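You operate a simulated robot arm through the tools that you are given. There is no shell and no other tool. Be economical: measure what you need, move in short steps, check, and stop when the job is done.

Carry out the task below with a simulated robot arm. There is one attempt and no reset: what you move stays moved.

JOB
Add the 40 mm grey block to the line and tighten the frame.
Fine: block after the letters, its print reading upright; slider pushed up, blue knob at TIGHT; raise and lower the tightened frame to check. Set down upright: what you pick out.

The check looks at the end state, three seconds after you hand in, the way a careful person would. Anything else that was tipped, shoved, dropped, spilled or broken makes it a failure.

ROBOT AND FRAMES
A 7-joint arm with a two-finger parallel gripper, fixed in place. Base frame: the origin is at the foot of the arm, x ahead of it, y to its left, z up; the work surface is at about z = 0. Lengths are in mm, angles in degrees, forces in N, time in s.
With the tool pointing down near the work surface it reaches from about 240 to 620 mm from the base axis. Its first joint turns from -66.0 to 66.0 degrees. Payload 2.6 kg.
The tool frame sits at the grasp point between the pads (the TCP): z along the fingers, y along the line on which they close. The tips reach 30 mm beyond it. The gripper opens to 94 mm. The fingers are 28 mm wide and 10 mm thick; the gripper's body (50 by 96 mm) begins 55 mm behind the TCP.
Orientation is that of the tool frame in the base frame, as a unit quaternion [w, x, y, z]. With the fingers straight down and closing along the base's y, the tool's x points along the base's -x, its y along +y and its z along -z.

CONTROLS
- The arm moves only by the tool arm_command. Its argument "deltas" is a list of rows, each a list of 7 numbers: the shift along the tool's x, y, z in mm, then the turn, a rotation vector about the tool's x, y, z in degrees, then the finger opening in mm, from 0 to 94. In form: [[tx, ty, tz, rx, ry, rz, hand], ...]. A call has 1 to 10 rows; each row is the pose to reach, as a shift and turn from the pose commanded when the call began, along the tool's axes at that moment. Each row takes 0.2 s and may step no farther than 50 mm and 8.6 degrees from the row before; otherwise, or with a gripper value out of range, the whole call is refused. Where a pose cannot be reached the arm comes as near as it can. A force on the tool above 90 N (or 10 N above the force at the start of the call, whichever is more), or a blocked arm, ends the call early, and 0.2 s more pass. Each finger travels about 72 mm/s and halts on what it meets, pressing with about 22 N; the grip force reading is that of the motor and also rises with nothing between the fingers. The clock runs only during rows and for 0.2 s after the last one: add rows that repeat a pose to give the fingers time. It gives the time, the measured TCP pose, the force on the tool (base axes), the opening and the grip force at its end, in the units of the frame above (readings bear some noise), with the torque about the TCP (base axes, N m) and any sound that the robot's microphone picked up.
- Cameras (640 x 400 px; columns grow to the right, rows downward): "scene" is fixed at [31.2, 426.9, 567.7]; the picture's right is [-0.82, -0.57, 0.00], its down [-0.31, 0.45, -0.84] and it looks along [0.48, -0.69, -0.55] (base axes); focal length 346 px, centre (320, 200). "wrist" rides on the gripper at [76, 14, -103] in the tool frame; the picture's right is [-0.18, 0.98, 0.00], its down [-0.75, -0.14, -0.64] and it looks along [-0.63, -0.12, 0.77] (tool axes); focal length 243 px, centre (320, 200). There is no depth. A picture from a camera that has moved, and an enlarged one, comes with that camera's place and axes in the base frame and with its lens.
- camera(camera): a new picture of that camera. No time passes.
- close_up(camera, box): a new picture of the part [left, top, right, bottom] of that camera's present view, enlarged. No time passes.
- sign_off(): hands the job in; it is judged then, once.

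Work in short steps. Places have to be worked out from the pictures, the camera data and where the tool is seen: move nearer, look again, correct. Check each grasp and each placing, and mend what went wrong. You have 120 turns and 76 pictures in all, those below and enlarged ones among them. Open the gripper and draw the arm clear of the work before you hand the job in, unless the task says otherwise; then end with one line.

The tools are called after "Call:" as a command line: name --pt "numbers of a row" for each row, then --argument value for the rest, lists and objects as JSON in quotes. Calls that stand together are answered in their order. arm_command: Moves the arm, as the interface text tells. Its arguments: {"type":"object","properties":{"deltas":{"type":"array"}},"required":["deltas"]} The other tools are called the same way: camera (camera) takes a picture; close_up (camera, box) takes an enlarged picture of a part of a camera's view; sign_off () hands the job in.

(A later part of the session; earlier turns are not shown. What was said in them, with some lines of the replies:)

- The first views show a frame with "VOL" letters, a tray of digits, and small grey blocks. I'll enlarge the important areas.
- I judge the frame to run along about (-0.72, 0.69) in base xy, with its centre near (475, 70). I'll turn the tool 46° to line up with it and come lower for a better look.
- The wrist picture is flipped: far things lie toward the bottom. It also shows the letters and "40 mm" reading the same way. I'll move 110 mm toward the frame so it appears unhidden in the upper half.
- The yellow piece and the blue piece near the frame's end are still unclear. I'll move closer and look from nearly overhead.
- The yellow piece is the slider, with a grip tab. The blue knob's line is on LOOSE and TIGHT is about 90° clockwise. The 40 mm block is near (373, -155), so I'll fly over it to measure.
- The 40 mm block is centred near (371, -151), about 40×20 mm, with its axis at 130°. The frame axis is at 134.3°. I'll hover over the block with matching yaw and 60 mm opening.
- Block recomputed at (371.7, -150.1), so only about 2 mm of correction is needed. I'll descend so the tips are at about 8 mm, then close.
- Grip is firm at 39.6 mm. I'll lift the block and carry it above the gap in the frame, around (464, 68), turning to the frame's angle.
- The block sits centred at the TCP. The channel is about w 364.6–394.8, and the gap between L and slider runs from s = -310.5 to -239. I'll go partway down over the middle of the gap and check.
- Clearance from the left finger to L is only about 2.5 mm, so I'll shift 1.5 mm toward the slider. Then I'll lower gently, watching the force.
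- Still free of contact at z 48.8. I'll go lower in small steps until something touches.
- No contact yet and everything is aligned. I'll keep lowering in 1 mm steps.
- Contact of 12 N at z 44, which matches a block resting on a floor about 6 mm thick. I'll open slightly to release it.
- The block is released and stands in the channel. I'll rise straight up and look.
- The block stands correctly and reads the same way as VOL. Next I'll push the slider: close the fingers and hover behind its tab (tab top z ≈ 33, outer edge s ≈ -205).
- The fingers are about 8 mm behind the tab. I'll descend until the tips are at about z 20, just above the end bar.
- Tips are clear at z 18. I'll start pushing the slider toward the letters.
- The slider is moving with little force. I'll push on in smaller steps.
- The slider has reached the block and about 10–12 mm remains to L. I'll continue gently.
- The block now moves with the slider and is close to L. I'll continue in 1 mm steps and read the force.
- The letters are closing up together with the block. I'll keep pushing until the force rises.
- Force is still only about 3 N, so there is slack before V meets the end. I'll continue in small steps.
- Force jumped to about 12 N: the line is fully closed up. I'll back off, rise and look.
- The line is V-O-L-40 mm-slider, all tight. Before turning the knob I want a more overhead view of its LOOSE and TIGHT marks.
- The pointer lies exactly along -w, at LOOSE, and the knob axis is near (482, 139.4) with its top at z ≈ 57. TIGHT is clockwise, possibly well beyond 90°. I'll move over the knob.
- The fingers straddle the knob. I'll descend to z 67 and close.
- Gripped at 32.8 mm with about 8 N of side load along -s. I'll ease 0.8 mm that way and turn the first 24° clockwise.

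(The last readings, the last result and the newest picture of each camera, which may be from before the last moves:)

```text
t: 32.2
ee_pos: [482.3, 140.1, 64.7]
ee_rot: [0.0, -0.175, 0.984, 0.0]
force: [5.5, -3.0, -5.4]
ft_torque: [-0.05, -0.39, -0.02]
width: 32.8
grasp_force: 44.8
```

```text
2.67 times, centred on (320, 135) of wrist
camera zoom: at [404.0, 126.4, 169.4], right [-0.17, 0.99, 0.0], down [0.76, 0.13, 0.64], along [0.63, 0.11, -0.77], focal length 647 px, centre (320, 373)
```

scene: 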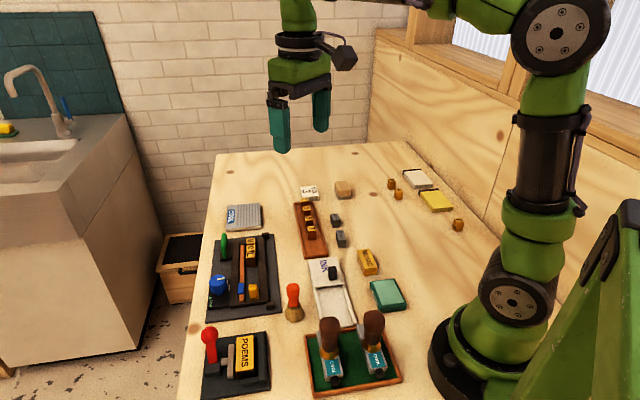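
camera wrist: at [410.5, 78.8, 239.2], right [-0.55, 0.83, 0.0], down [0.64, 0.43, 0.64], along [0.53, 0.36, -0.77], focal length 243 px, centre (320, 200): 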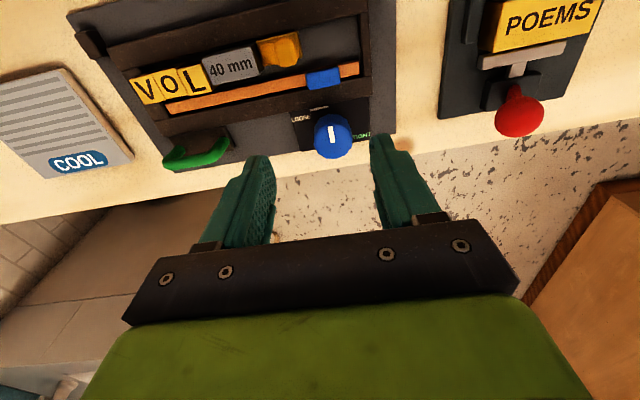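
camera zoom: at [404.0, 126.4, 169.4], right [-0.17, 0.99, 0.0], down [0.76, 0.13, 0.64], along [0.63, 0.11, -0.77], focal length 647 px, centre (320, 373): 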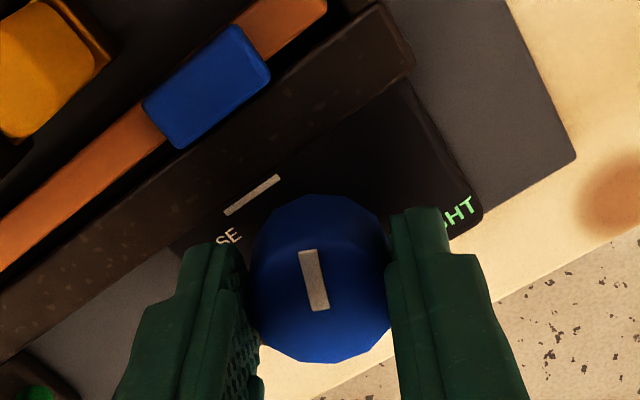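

The knob turns freely with the hand. Another 64° clockwise.

Call:
arm_command --pt "0 0 0 0 0 8 26" --pt "0 0 0 0 0 16 26" --pt "0 0 0 0 0 24 26" --pt "0 0 0 0 0 32 26" --pt "0 0 0 0 0 40 26" --pt "0 0 0 0 0 48 26" --pt "0 0 0 0 0 56 26" --pt "0 0 0 0 0 64 26" --pt "0 0 0 0 0 64 26"

Call:
camera --camera "wrist"

Call:
close_up --camera "scene" --box '[195, 220, 275, 310]'

```text
t: 34.2
ee_pos: [481.5, 141.3, 65.6]
ee_rot: [0.002, 0.372, 0.928, 0.001]
force: [14.5, 9.3, 3.3]
ft_torque: [0.41, 0.1, 0.03]
width: 32.8
grasp_force: 44.6
```

```text
34 pictures are left
camera wrist: at [435.2, 204.5, 169.9], right [0.81, 0.58, 0.0], down [0.45, -0.62, 0.64], along [0.38, -0.52, -0.77], focal length 243 px, centre (320, 200)
```

wrist: 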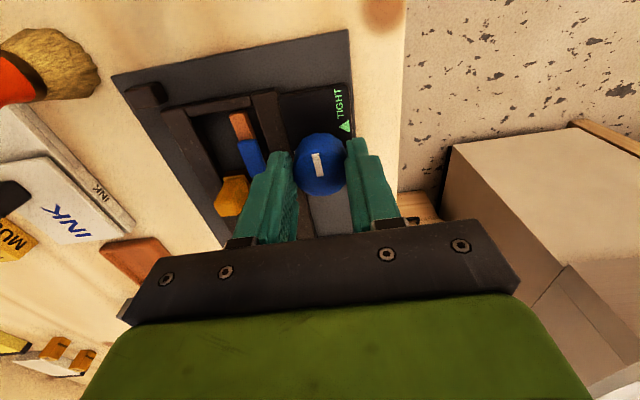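

```text
4.44 times, centred on (235, 265) of scene
camera zoom: at [31.1, 426.9, 567.7], right [-0.82, -0.57, 0.0], down [-0.31, 0.45, -0.84], along [0.48, -0.69, -0.55], focal length 1538 px, centre (698, -89)
```

zoom: 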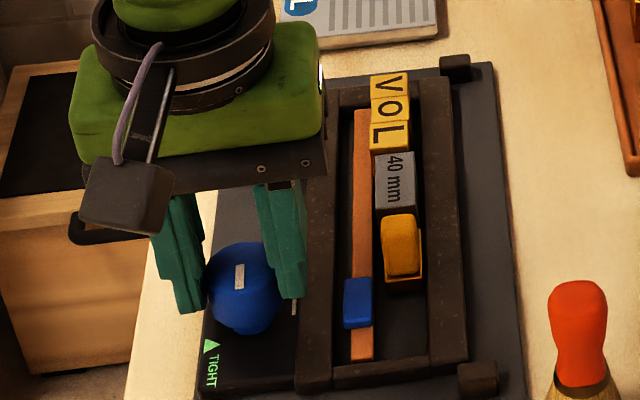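

The clamp bar has moved toward the type but a gap remains, and the triangle lies further round. I'll ease the side load and turn another 32°.

Call:
arm_command --pt "0 0.8 0 0 0 0 26" --pt "0 0.8 0 0 0 8 26" --pt "0 0.8 0 0 0 16 26" --pt "0 0.8 0 0 0 24 26" --pt "0 0.8 0 0 0 32 26" --pt "0 0.8 0 0 0 32 26"

Call:
close_up --camera "wrist" --box '[200, 40, 440, 210]'

Call:
close_up --camera "scene" --box '[195, 220, 275, 310]'

```text
t: 35.6
ee_pos: [480.9, 142.6, 67.0]
ee_rot: [0.0, 0.614, 0.789, 0.003]
force: [17.8, 17.6, -3.6]
ft_torque: [1.34, -0.68, 0.09]
width: 32.9
grasp_force: 44.7
```

```text
2.35 times, centred on (320, 125) of wrist
camera zoom: at [476.7, 219.3, 170.6], right [1.0, 0.06, 0.0], down [0.05, -0.77, 0.64], along [0.04, -0.64, -0.77], focal length 571 px, centre (320, 376)
```

zoom: 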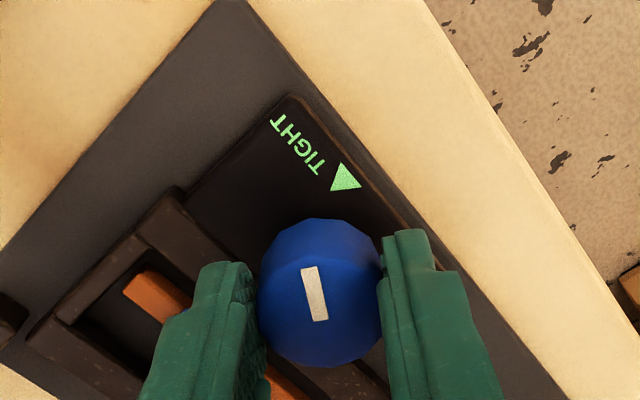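

```text
4.44 times, centred on (235, 265) of scene
camera zoom: at [31.2, 426.9, 567.7], right [-0.82, -0.57, 0.0], down [-0.31, 0.45, -0.84], along [0.48, -0.69, -0.55], focal length 1538 px, centre (698, -89)
```

zoom: 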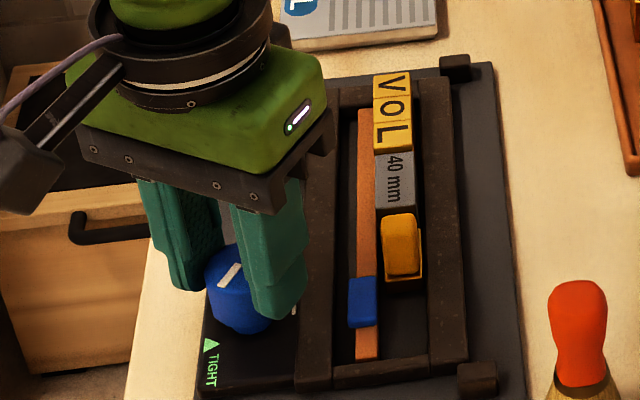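

The bar is almost on the type. The triangle sits at about 74° base bearing and the pointer is at 104°, so about 30° remain. I'll relieve the side load and continue.

Call:
arm_command --pt "0.8 1 0 0 0 0 26" --pt "0.8 1 0 0 0 6 26" --pt "0.8 1 0 0 0 12 26" --pt "0.8 1 0 0 0 18 26" --pt "0.8 1 0 0 0 18 26"

Call:
close_up --camera "wrist" --box '[200, 40, 440, 210]'

```text
t: 36.8
ee_pos: [484.0, 142.3, 66.4]
ee_rot: [0.001, 0.73, 0.684, 0.002]
force: [18.7, 15.2, -3.4]
ft_torque: [1.07, -0.75, 0.05]
width: 33.0
grasp_force: 45.0
```

```text
2.35 times, centred on (320, 125) of wrist
camera zoom: at [501.3, 217.2, 170.6], right [0.97, -0.25, 0.0], down [-0.19, -0.74, 0.64], along [-0.16, -0.62, -0.77], focal length 571 px, centre (320, 376)
```

zoom: 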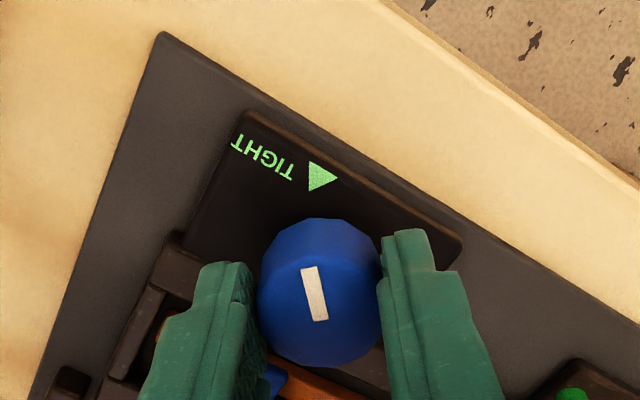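

Pointer at 86°, triangle at about 77°. I'll turn 12° more in small steps, watching the torque.

Call:
arm_command --pt "0.3 0.3 0 0 0 4 26" --pt "0.3 0.3 0 0 0 8 26" --pt "0.3 0.3 0 0 0 12 26" --pt "0.3 0.3 0 0 0 12 26"

Call:
close_up --camera "wrist" --box '[200, 40, 440, 210]'

Call:
close_up --camera "scene" --box '[195, 220, 275, 310]'

```text
t: 37.8
ee_pos: [482.9, 141.9, 66.6]
ee_rot: [0.0, 0.797, 0.604, 0.003]
force: [18.2, 15.1, -0.4]
ft_torque: [0.56, -0.65, 0.04]
width: 32.9
grasp_force: 45.3
```

```text
2.35 times, centred on (320, 125) of wrist
camera zoom: at [516.9, 211.5, 170.8], right [0.9, -0.44, 0.0], down [-0.34, -0.69, 0.64], along [-0.28, -0.57, -0.77], focal length 571 px, centre (320, 376)
```

zoom: 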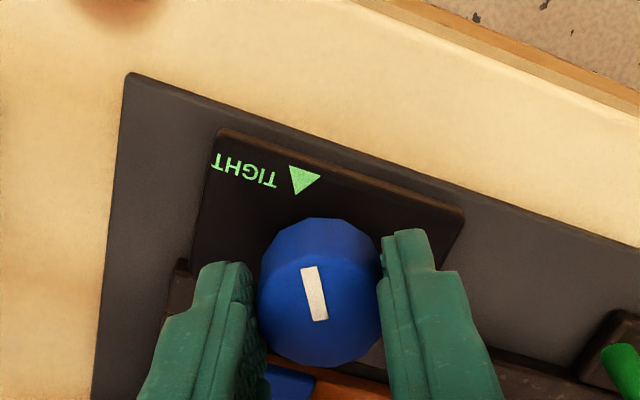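

```text
4.44 times, centred on (235, 265) of scene
camera zoom: at [31.1, 426.9, 567.7], right [-0.82, -0.57, 0.0], down [-0.31, 0.45, -0.84], along [0.48, -0.69, -0.55], focal length 1538 px, centre (698, -89)
```

zoom: 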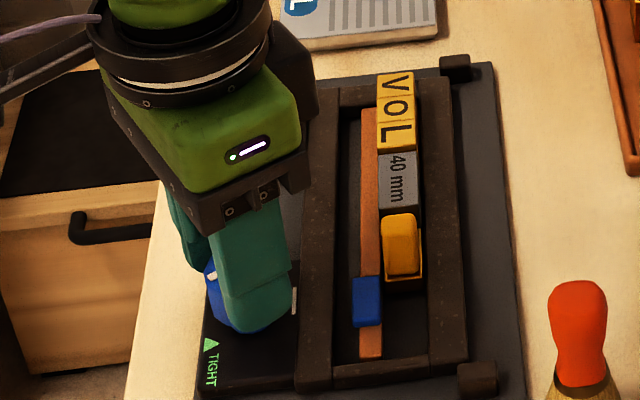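

150° turned with no stop felt, and the bar is still advancing. I'll keep turning in small steps to find the stop.

Call:
arm_command --pt "0 0 0 0 0 4 26" --pt "0 0 0 0 0 8 26" --pt "0 0 0 0 0 12 26" --pt "0 0 0 0 0 12 26"

Call:
close_up --camera "wrist" --box '[200, 40, 440, 210]'

```text
t: 38.8
ee_pos: [483.5, 140.3, 66.2]
ee_rot: [0.002, 0.856, 0.517, 0.001]
force: [9.3, -1.6, 14.4]
ft_torque: [-0.51, -0.11, 0.73]
width: 32.7
grasp_force: 44.6
```

```text
2.35 times, centred on (320, 125) of wrist
camera zoom: at [530.1, 200.5, 170.0], right [0.78, -0.62, 0.0], down [-0.48, -0.6, 0.64], along [-0.4, -0.51, -0.77], focal length 571 px, centre (320, 376)
```

zoom: 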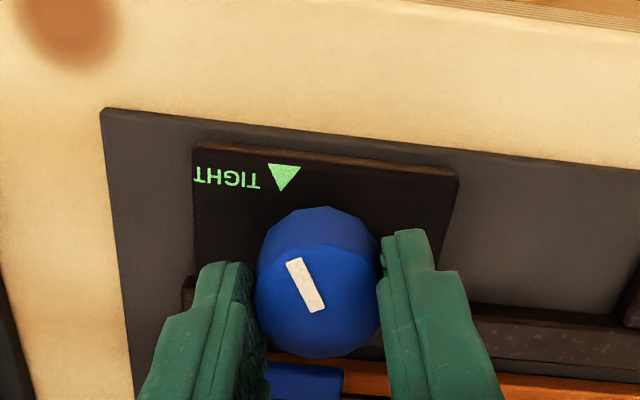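

Torque rose to 0.73 N·m and the fingers slipped: the knob is on its stop with the pointer on the TIGHT triangle. I'll release and rise.

Call:
arm_command --pt "0 0 0 0 0 8 40" --pt "0 0 0 0 0 8 50" --pt "0 0 -5 0 0 8 54" --pt "0 0 -40 0 0 8 54" --pt "0 0 -80 0 0 8 54" --pt "0 0 -80 0 0 8 54"

Call:
close_up --camera "wrist" --box '[160, 0, 480, 200]'

Call:
close_up --camera "scene" --box '[195, 220, 275, 310]'

```text
t: 40.2
ee_pos: [484.8, 140.1, 144.5]
ee_rot: [0.0, 0.89, 0.456, 0.0]
force: [-1.0, 0.3, -0.2]
ft_torque: [-0.02, -0.03, 0.01]
width: 54.0
grasp_force: 0.0
```

```text
2.00 times, centred on (320, 100) of wrist
camera zoom: at [538.9, 194.2, 248.9], right [0.69, -0.72, 0.0], down [-0.55, -0.53, 0.64], along [-0.46, -0.44, -0.77], focal length 485 px, centre (320, 400)
```

zoom: 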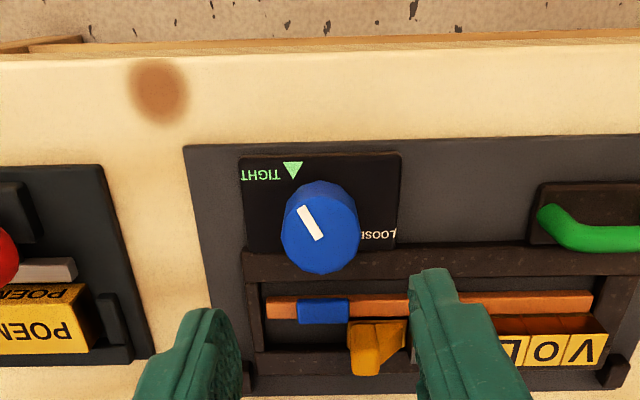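

```text
4.44 times, centred on (235, 265) of scene
camera zoom: at [31.2, 426.9, 567.7], right [-0.82, -0.57, 0.0], down [-0.31, 0.45, -0.84], along [0.48, -0.69, -0.55], focal length 1538 px, centre (698, -89)
```

zoom: 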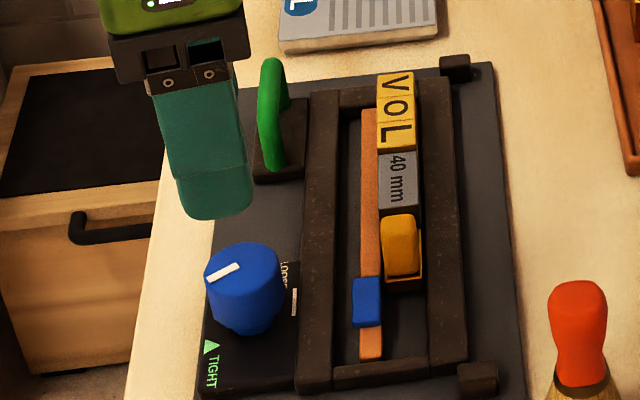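

The knob is at TIGHT and the line is closed up. Next comes the green handle for the lift check; I'll turn the tool so the fingers close across it and go look.

Call:
arm_command --pt "-2 7 0 0 0 -8 54" --pt "-4 14 0 0 0 -16 54" --pt "-6 22 0 0 0 -24 54" --pt "-8 29 0 0 0 -32 54" --pt "-10 37 0 0 0 -40 54" --pt "-12 44 0 0 0 -48 54" --pt "-14 51 0 0 0 -56 54" --pt "-16 59 0 0 0 -64 54" --pt "-18 67 0 0 0 -72 54" --pt "-20.6 74 0 0 0 -80 54"

Call:
camera --camera "wrist"

Call:
close_up --camera "wrist" --box '[200, 0, 440, 150]'

```text
t: 42.4
ee_pos: [530.0, 81.8, 146.6]
ee_rot: [0.0, 0.386, 0.922, 0.0]
force: [-0.6, -0.2, -0.1]
ft_torque: [0.03, 0.0, 0.01]
width: 54.3
grasp_force: 0.1
```

```text
24 pictures are left
camera wrist: at [486.1, 146.2, 249.6], right [0.83, 0.56, 0.0], down [0.43, -0.64, 0.64], along [0.36, -0.53, -0.77], focal length 243 px, centre (320, 200)
```

wrist: 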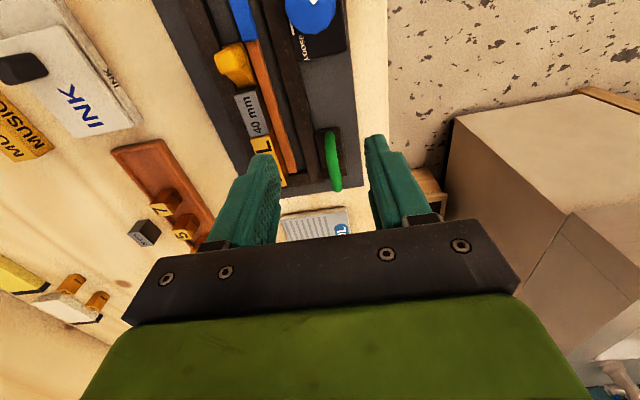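

```text
2.67 times, centred on (320, 75) of wrist
camera zoom: at [486.1, 146.2, 249.6], right [0.83, 0.56, 0.0], down [0.43, -0.64, 0.64], along [0.36, -0.53, -0.77], focal length 647 px, centre (320, 533)
```

zoom: 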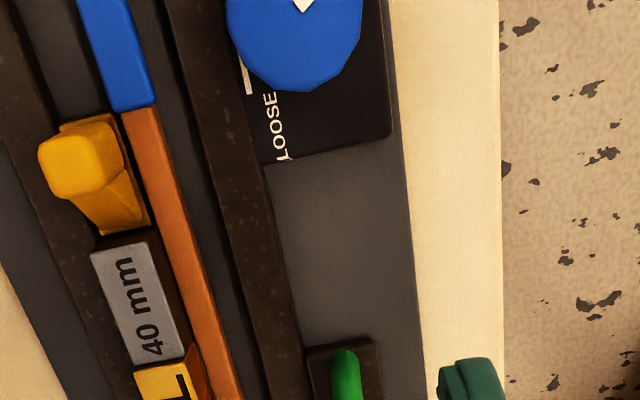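

The handle bar is at about (565.7, 51.5), z ≈ 45, running along the frame. I'll move over it, descend straddling it and close on it.

Call:
arm_command --pt "-25 2 0 0 0 0 54" --pt "-46.6 4.1 0 0 0 0 54" --pt "-46.6 4.1 40 0 0 0 54" --pt "-46.6 4.1 50 0 0 0 54" --pt "-46.6 4.1 50 0 0 0 54"

Call:
close_up --camera "wrist" --box '[200, 80, 440, 230]'

Call:
close_up --camera "scene" --box '[195, 200, 295, 310]'

```text
t: 43.6
ee_pos: [565.9, 51.5, 94.3]
ee_rot: [0.0, 0.389, 0.921, 0.0]
force: [-0.1, -0.4, 0.8]
ft_torque: [-0.02, 0.0, -0.01]
width: 54.2
grasp_force: 0.0
```

```text
2.67 times, centred on (320, 155) of wrist
camera zoom: at [521.9, 116.1, 198.1], right [0.83, 0.55, 0.0], down [0.43, -0.64, 0.64], along [0.36, -0.53, -0.77], focal length 647 px, centre (320, 320)
```

zoom: 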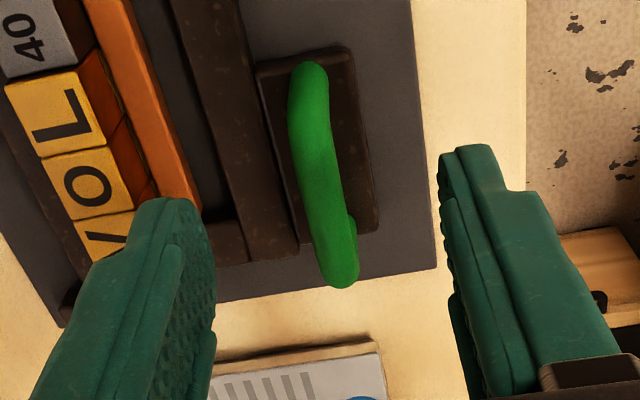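

```text
3.64 times, centred on (245, 255) of scene
camera zoom: at [31.2, 426.9, 567.7], right [-0.82, -0.57, 0.0], down [-0.31, 0.45, -0.84], along [0.48, -0.69, -0.55], focal length 1258 px, centre (593, 0)
```

zoom: 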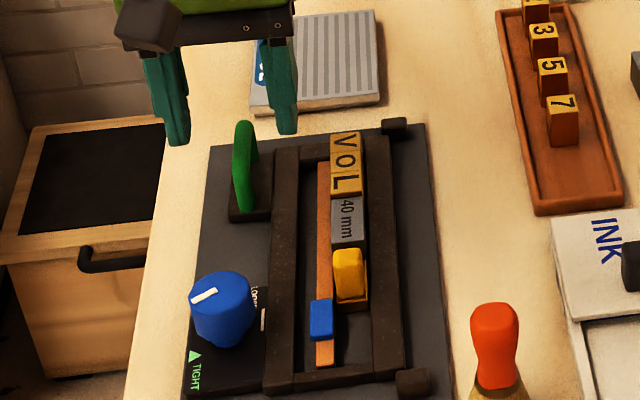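

The handle is centred between the fingers. I'll descend to z 60 and close.

Call:
arm_command --pt "-3 0 17 0 0 0 54" --pt "-3 0 34 0 0 0 54" --pt "-3 0 34 0 0 0 30" --pt "-3 0 34 0 0 0 6" --pt "-3 0 34 0 0 0 4" --pt "-3 0 34 0 0 0 4"

Call:
close_up --camera "wrist" --box '[200, 80, 440, 230]'

```text
t: 45.0
ee_pos: [568.1, 48.6, 61.4]
ee_rot: [0.0, 0.388, 0.922, 0.0]
force: [5.3, -0.1, -5.0]
ft_torque: [0.13, 0.06, 1.05]
width: 10.6
grasp_force: 43.8
```

```text
2.67 times, centred on (320, 155) of wrist
camera zoom: at [524.0, 112.9, 164.1], right [0.83, 0.56, 0.0], down [0.43, -0.64, 0.64], along [0.36, -0.53, -0.77], focal length 647 px, centre (320, 320)
```

zoom: 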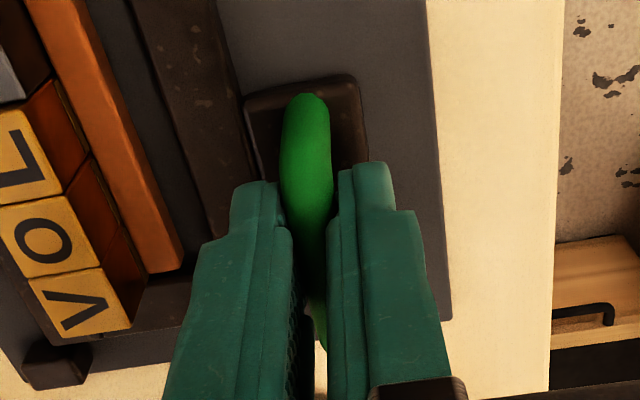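

Gripped at 10.6 mm, but with 1 N·m of twist from a small misalignment. I'll yield a little in that direction and read again.

Call:
arm_command --pt "0 0 0 0 0 -1 4" --pt "0 0 0 0 0 -2 4" --pt "0 0 0 0 0 -2 4"

```text
t: 45.8
ee_pos: [568.3, 47.1, 62.6]
ee_rot: [0.0, 0.373, 0.928, 0.001]
force: [12.1, -0.3, -4.9]
ft_torque: [0.84, 0.47, -1.3]
width: 11.1
grasp_force: 44.3
```

Call:
arm_command --pt "0 0.3 0 0 0 1 4" --pt "0 0.3 0 0 0 1 4"

```text
t: 46.4
ee_pos: [567.7, 48.7, 60.2]
ee_rot: [0.001, 0.381, 0.925, -0.001]
force: [3.8, -1.1, -4.5]
ft_torque: [-0.35, -0.35, -0.57]
width: 10.8
grasp_force: 44.5
```

Loads are small now. I'll lift slowly, 6 mm first, and read the force to learn how the frame moves.

Call:
arm_command --pt "0 0 -2 0 0 0 4" --pt "0 0 -4 0 0 0 4" --pt "0 0 -6 0 0 0 4" --pt "0 0 -6 0 0 0 4"

Call:
close_up --camera "scene" --box '[195, 200, 295, 330]'

```text
t: 47.4
ee_pos: [567.0, 47.3, 64.9]
ee_rot: [-0.003, 0.382, 0.924, -0.003]
force: [-8.4, -13.9, -19.4]
ft_torque: [0.55, -0.03, -0.53]
width: 11.1
grasp_force: 44.3
```

```text
3.08 times, centred on (245, 265) of scene
camera zoom: at [31.3, 426.9, 567.7], right [-0.82, -0.57, 0.0], down [-0.31, 0.45, -0.84], along [0.48, -0.69, -0.55], focal length 1065 px, centre (551, 0)
```

zoom: 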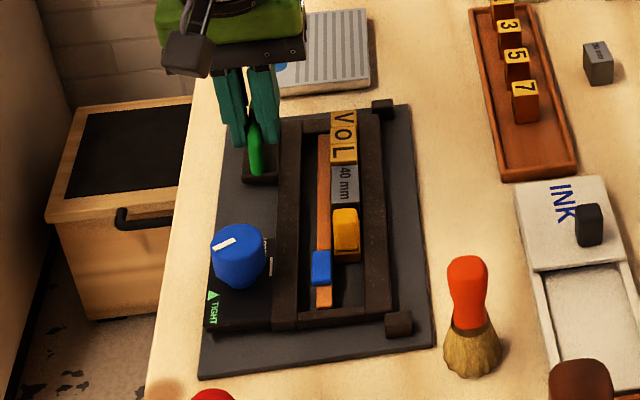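

The frame's handle side comes up with about 19 N and pulls toward the opposite rail, so it swings on a hinge on that side. I'll follow that arc by shifting inward and tilting as I raise.

Call:
arm_command --pt "0 -1.3 0.5 -1.5 0 0 4" --pt "0 -2.6 0.9 -3 0 0 4" --pt "0 -4 -1.6 -4.5 0 0 4" --pt "0 -5.5 -4.1 -6 0 0 4" --pt "0 -5.5 -4.1 -6 0 0 4"

Call:
close_up --camera "scene" --box '[195, 210, 295, 330]'

```text
t: 48.6
ee_pos: [563.8, 44.4, 71.4]
ee_rot: [0.018, 0.379, 0.924, 0.048]
force: [-9.5, -11.8, -14.9]
ft_torque: [-0.16, -0.06, -0.41]
width: 10.8
grasp_force: 44.6
```

```text
3.33 times, centred on (245, 270) of scene
camera zoom: at [31.3, 426.9, 567.7], right [-0.82, -0.57, 0.0], down [-0.31, 0.45, -0.84], along [0.48, -0.69, -0.55], focal length 1154 px, centre (570, -33)
```

zoom: 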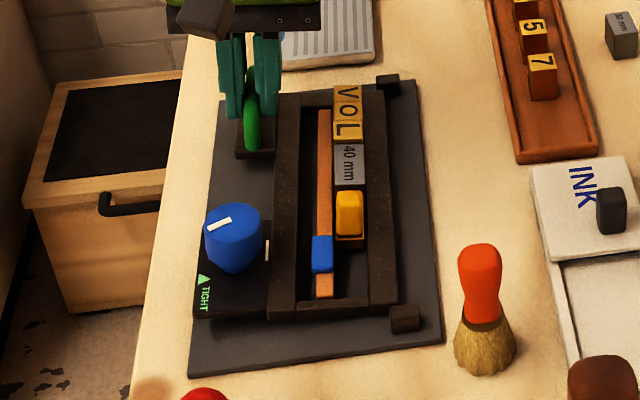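

The arc is right: twist is near zero and the whole line moves with the frame. I'll raise another 9° along the same arc.

Call:
arm_command --pt "0 -1.8 -2.6 -1.5 0 0 4" --pt "0 -3.6 -5.1 -3 0 0 4" --pt "0 -5 -7.6 -4.5 0 0 4" --pt "0 -6.5 -10.1 -6 0 0 4" --pt "0 -8 -12.5 -7.5 0 0 4" --pt "0 -9.6 -14.9 -9 0 0 4" --pt "0 -9.6 -14.9 -9 0 0 4"

Call:
close_up --camera "scene" --box '[195, 210, 295, 330]'

```text
t: 50.2
ee_pos: [556.8, 36.5, 85.4]
ee_rot: [0.049, 0.377, 0.917, 0.121]
force: [-5.9, -10.4, -16.3]
ft_torque: [0.59, 0.66, -0.18]
width: 10.8
grasp_force: 44.3
```

```text
3.33 times, centred on (245, 270) of scene
camera zoom: at [31.3, 426.9, 567.7], right [-0.82, -0.57, 0.0], down [-0.31, 0.45, -0.84], along [0.48, -0.69, -0.55], focal length 1154 px, centre (570, -33)
```

zoom: 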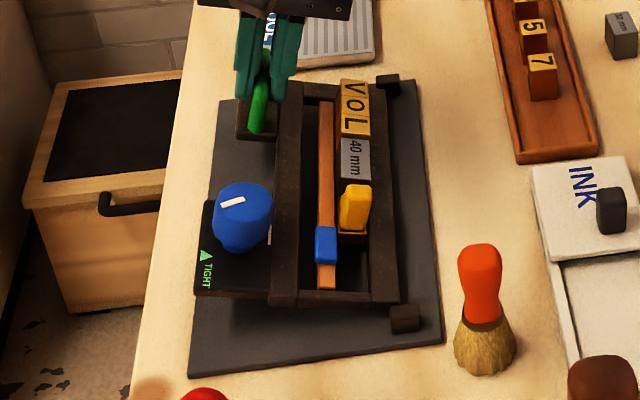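

The frame is up about 15° and the type is holding. I'll go a bit further, another 8°, to make the check clear.

Call:
arm_command --pt "0 -1.8 -3.4 -2 0 0 4" --pt "0 -3.8 -6.8 -4 0 0 4" --pt "0 -5.7 -10.1 -6 0 0 4" --pt "0 -7.8 -13.3 -8 0 0 4" --pt "0 -7.8 -13.3 -8 0 0 4" --pt "0 -7.8 -13.3 -8 0 0 4"

Call:
close_up --camera "scene" --box '[195, 210, 295, 330]'

```text
t: 51.6
ee_pos: [548.8, 33.1, 95.9]
ee_rot: [0.073, 0.371, 0.907, 0.186]
force: [24.5, 19.0, -29.6]
ft_torque: [-0.04, -0.52, 0.11]
width: 10.9
grasp_force: 44.5
```

```text
3.33 times, centred on (245, 270) of scene
camera zoom: at [31.3, 427.0, 567.6], right [-0.82, -0.57, 0.0], down [-0.31, 0.45, -0.84], along [0.48, -0.69, -0.55], focal length 1154 px, centre (570, -33)
```

zoom: 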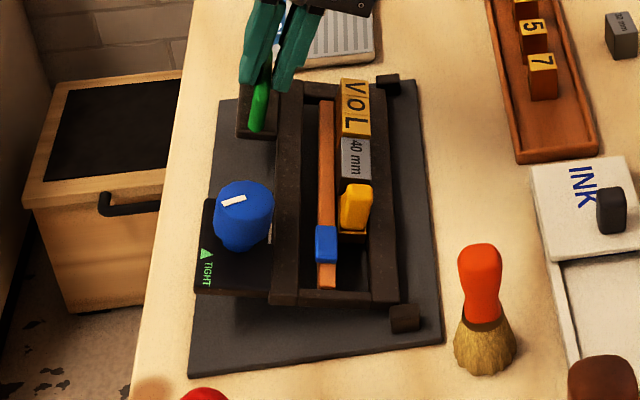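

The frame stopped at its upper limit (about 15°) while the fingers pivoted on the handle, so the raise is complete. I'll undo that last step, then lower along the arc.

Call:
arm_command --pt "0 1.7 3.5 2 0 0 4" --pt "0 3.2 7 4 0 0 4" --pt "0 4.6 10.6 6 0 0 4" --pt "0 5.9 14.2 8 0 0 4" --pt "0 5.9 14.2 8 0 0 4"

```text
t: 52.8
ee_pos: [555.6, 40.3, 86.7]
ee_rot: [0.048, 0.377, 0.917, 0.123]
force: [-5.7, 17.3, -1.2]
ft_torque: [0.83, 0.6, 0.33]
width: 10.8
grasp_force: 44.3
```

Now lowering along the arc, first half.

Call:
arm_command --pt "0 1 2.2 1.25 0 0 4" --pt "0 1.9 4.4 2.5 0 0 4" --pt "0 2.7 6.6 3.75 0 0 4" --pt "0 3.5 8.9 5 0 0 4" --pt "0 4.2 11.2 6.25 0 0 4" --pt "0 4.9 13.4 7.5 0 0 4" --pt "0 4.9 13.4 7.5 0 0 4"

```text
t: 54.4
ee_pos: [563.3, 46.4, 75.3]
ee_rot: [0.024, 0.377, 0.923, 0.066]
force: [5.0, 21.1, 1.8]
ft_torque: [1.11, 0.49, 0.14]
width: 10.8
grasp_force: 44.5
```

Second half of the lowering, easing outward to reduce the side load.

Call:
arm_command --pt "0 1.2 2.3 1.25 0 0 4" --pt "0 2 4.6 2.5 0 0 4" --pt "0 2.7 7 3.75 0 0 4" --pt "0 3.3 9.4 5 0 0 4" --pt "0 3.8 11.8 6.25 0 0 4" --pt "0 4.2 13.5 7.5 0 0 4" --pt "0 4.2 13.5 7.5 0 0 4"

Call:
close_up --camera "scene" --box '[195, 210, 295, 330]'

```text
t: 56.0
ee_pos: [568.4, 47.2, 68.1]
ee_rot: [0.005, 0.382, 0.924, 0.004]
force: [-9.3, 11.5, 41.4]
ft_torque: [0.62, 0.58, -0.37]
width: 10.7
grasp_force: 44.4
```

```text
3.33 times, centred on (245, 270) of scene
camera zoom: at [30.9, 426.9, 567.7], right [-0.82, -0.57, 0.0], down [-0.31, 0.45, -0.84], along [0.48, -0.69, -0.55], focal length 1154 px, centre (570, -33)
```

zoom: 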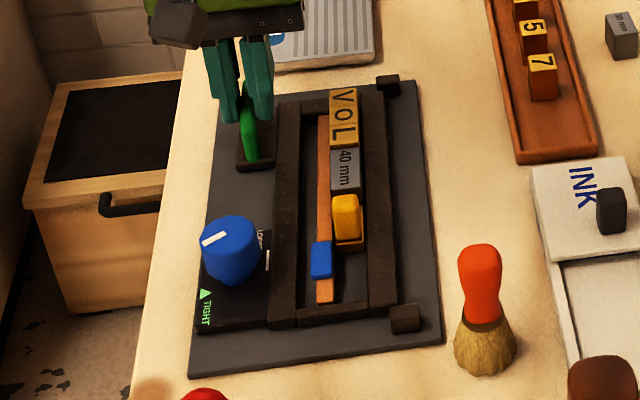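

The frame is seated: there is 41 N of downward contact, the fingers having slid a little up the handle. I'll relieve the pressure before opening.

Call:
arm_command --pt "0 0 -1 0 0 0 4" --pt "0 0 -2 0 0 0 4" --pt "0 0 -2 0 0 0 4"

```text
t: 56.8
ee_pos: [568.0, 46.9, 66.8]
ee_rot: [0.004, 0.38, 0.925, 0.002]
force: [-4.7, 7.7, 32.7]
ft_torque: [0.15, 0.07, -0.6]
width: 10.9
grasp_force: 44.4
```

Call:
arm_command --pt "0 0 -1.5 0 0 0 4" --pt "0 0 -3 0 0 0 4" --pt "0 0 -3 0 0 0 4"

```text
t: 57.6
ee_pos: [568.8, 47.2, 68.4]
ee_rot: [0.004, 0.379, 0.925, 0.001]
force: [18.1, 10.8, 10.1]
ft_torque: [-0.37, -1.09, -0.98]
width: 10.6
grasp_force: 44.4
```

Down force is now about 10 N. I'll open the fingers while holding still, then rise straight up.

Call:
arm_command --pt "0 0 -0.5 0 0 0 14" --pt "0 0 -0.5 0 0 0 30" --pt "0 0 -0.5 0 0 0 50" --pt "0 0 -0.5 0 0 0 50" --pt "0 0 -20 0 0 0 50" --pt "0 0 -60 0 0 0 50" --pt "0 0 -100 0 0 0 50"

Call:
close_up --camera "scene" --box '[190, 210, 300, 330]'

```text
t: 59.2
ee_pos: [565.4, 45.8, 165.8]
ee_rot: [0.0, 0.381, 0.925, 0.0]
force: [0.1, 0.5, -0.3]
ft_torque: [0.0, -0.03, 0.04]
width: 49.8
grasp_force: 0.1
```

```text
3.33 times, centred on (245, 270) of scene
camera zoom: at [31.2, 426.9, 567.7], right [-0.82, -0.57, 0.0], down [-0.31, 0.45, -0.84], along [0.48, -0.69, -0.55], focal length 1154 px, centre (570, -33)
```

zoom: 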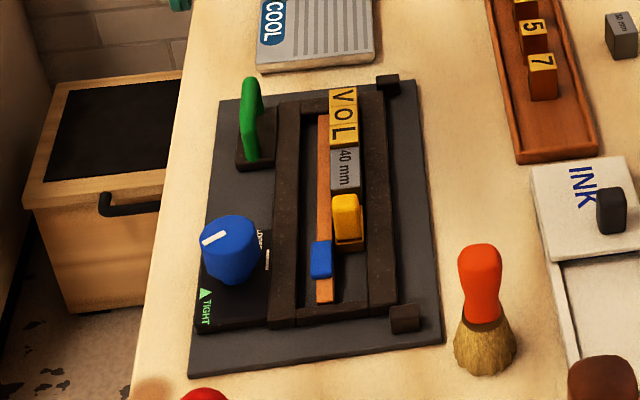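

The frame is down with the knob still at TIGHT. I'll back away upward and take a final overhead look at the line.

Call:
arm_command --pt "20 -25 -20 0 0 0 50" --pt "40 -50 -35 0 0 0 50" --pt "60 -75 -50 0 0 0 50" --pt "60 -75 -50 0 0 0 50"

Call:
close_up --camera "wrist" --box '[200, 0, 440, 150]'

Call:
camera --camera "scene"

```text
t: 60.2
ee_pos: [470.0, 35.8, 216.7]
ee_rot: [0.0, 0.38, 0.925, 0.0]
force: [0.3, 0.5, 0.3]
ft_torque: [0.0, -0.02, -0.01]
width: 50.2
grasp_force: 0.1
```

```text
2.67 times, centred on (320, 75) of wrist
camera zoom: at [425.4, 99.8, 319.8], right [0.82, 0.57, 0.0], down [0.44, -0.63, 0.64], along [0.37, -0.53, -0.77], focal length 647 px, centre (320, 533)
```

zoom: 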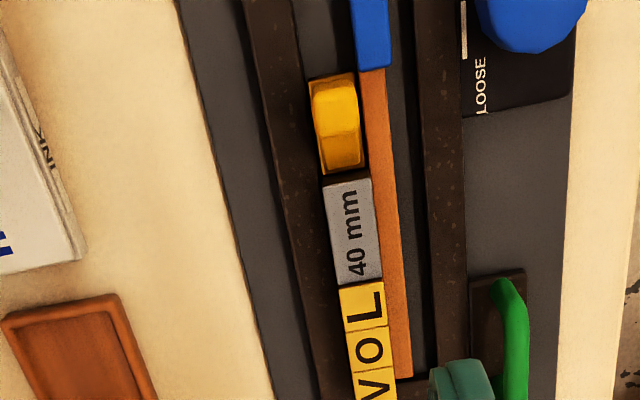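

```text
12 pictures are left
```

scene: 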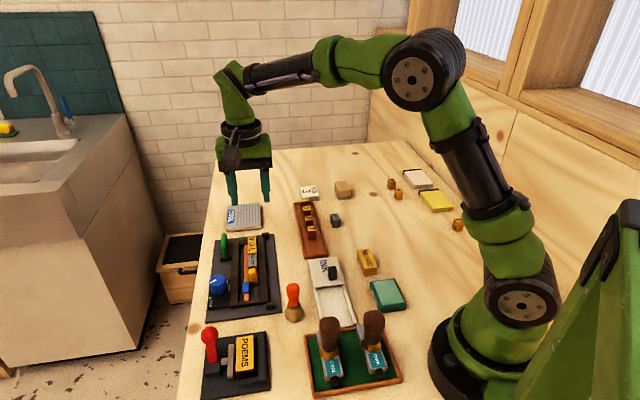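

The line is snug between rail and bar, the knob is on TIGHT, the frame is down, and nothing else was disturbed. The arm is clear and open, so I'm handing in.

Call:
sign_off

```text
The job is handed in.
```

The 40 mm block is in the line after VOL, with its print reading upright like the letters. The slider is pushed up against it and the knob is at TIGHT. I raised the frame about 15° to its upper limit and lowered it again; the line held. The gripper is open and the arm is clear.
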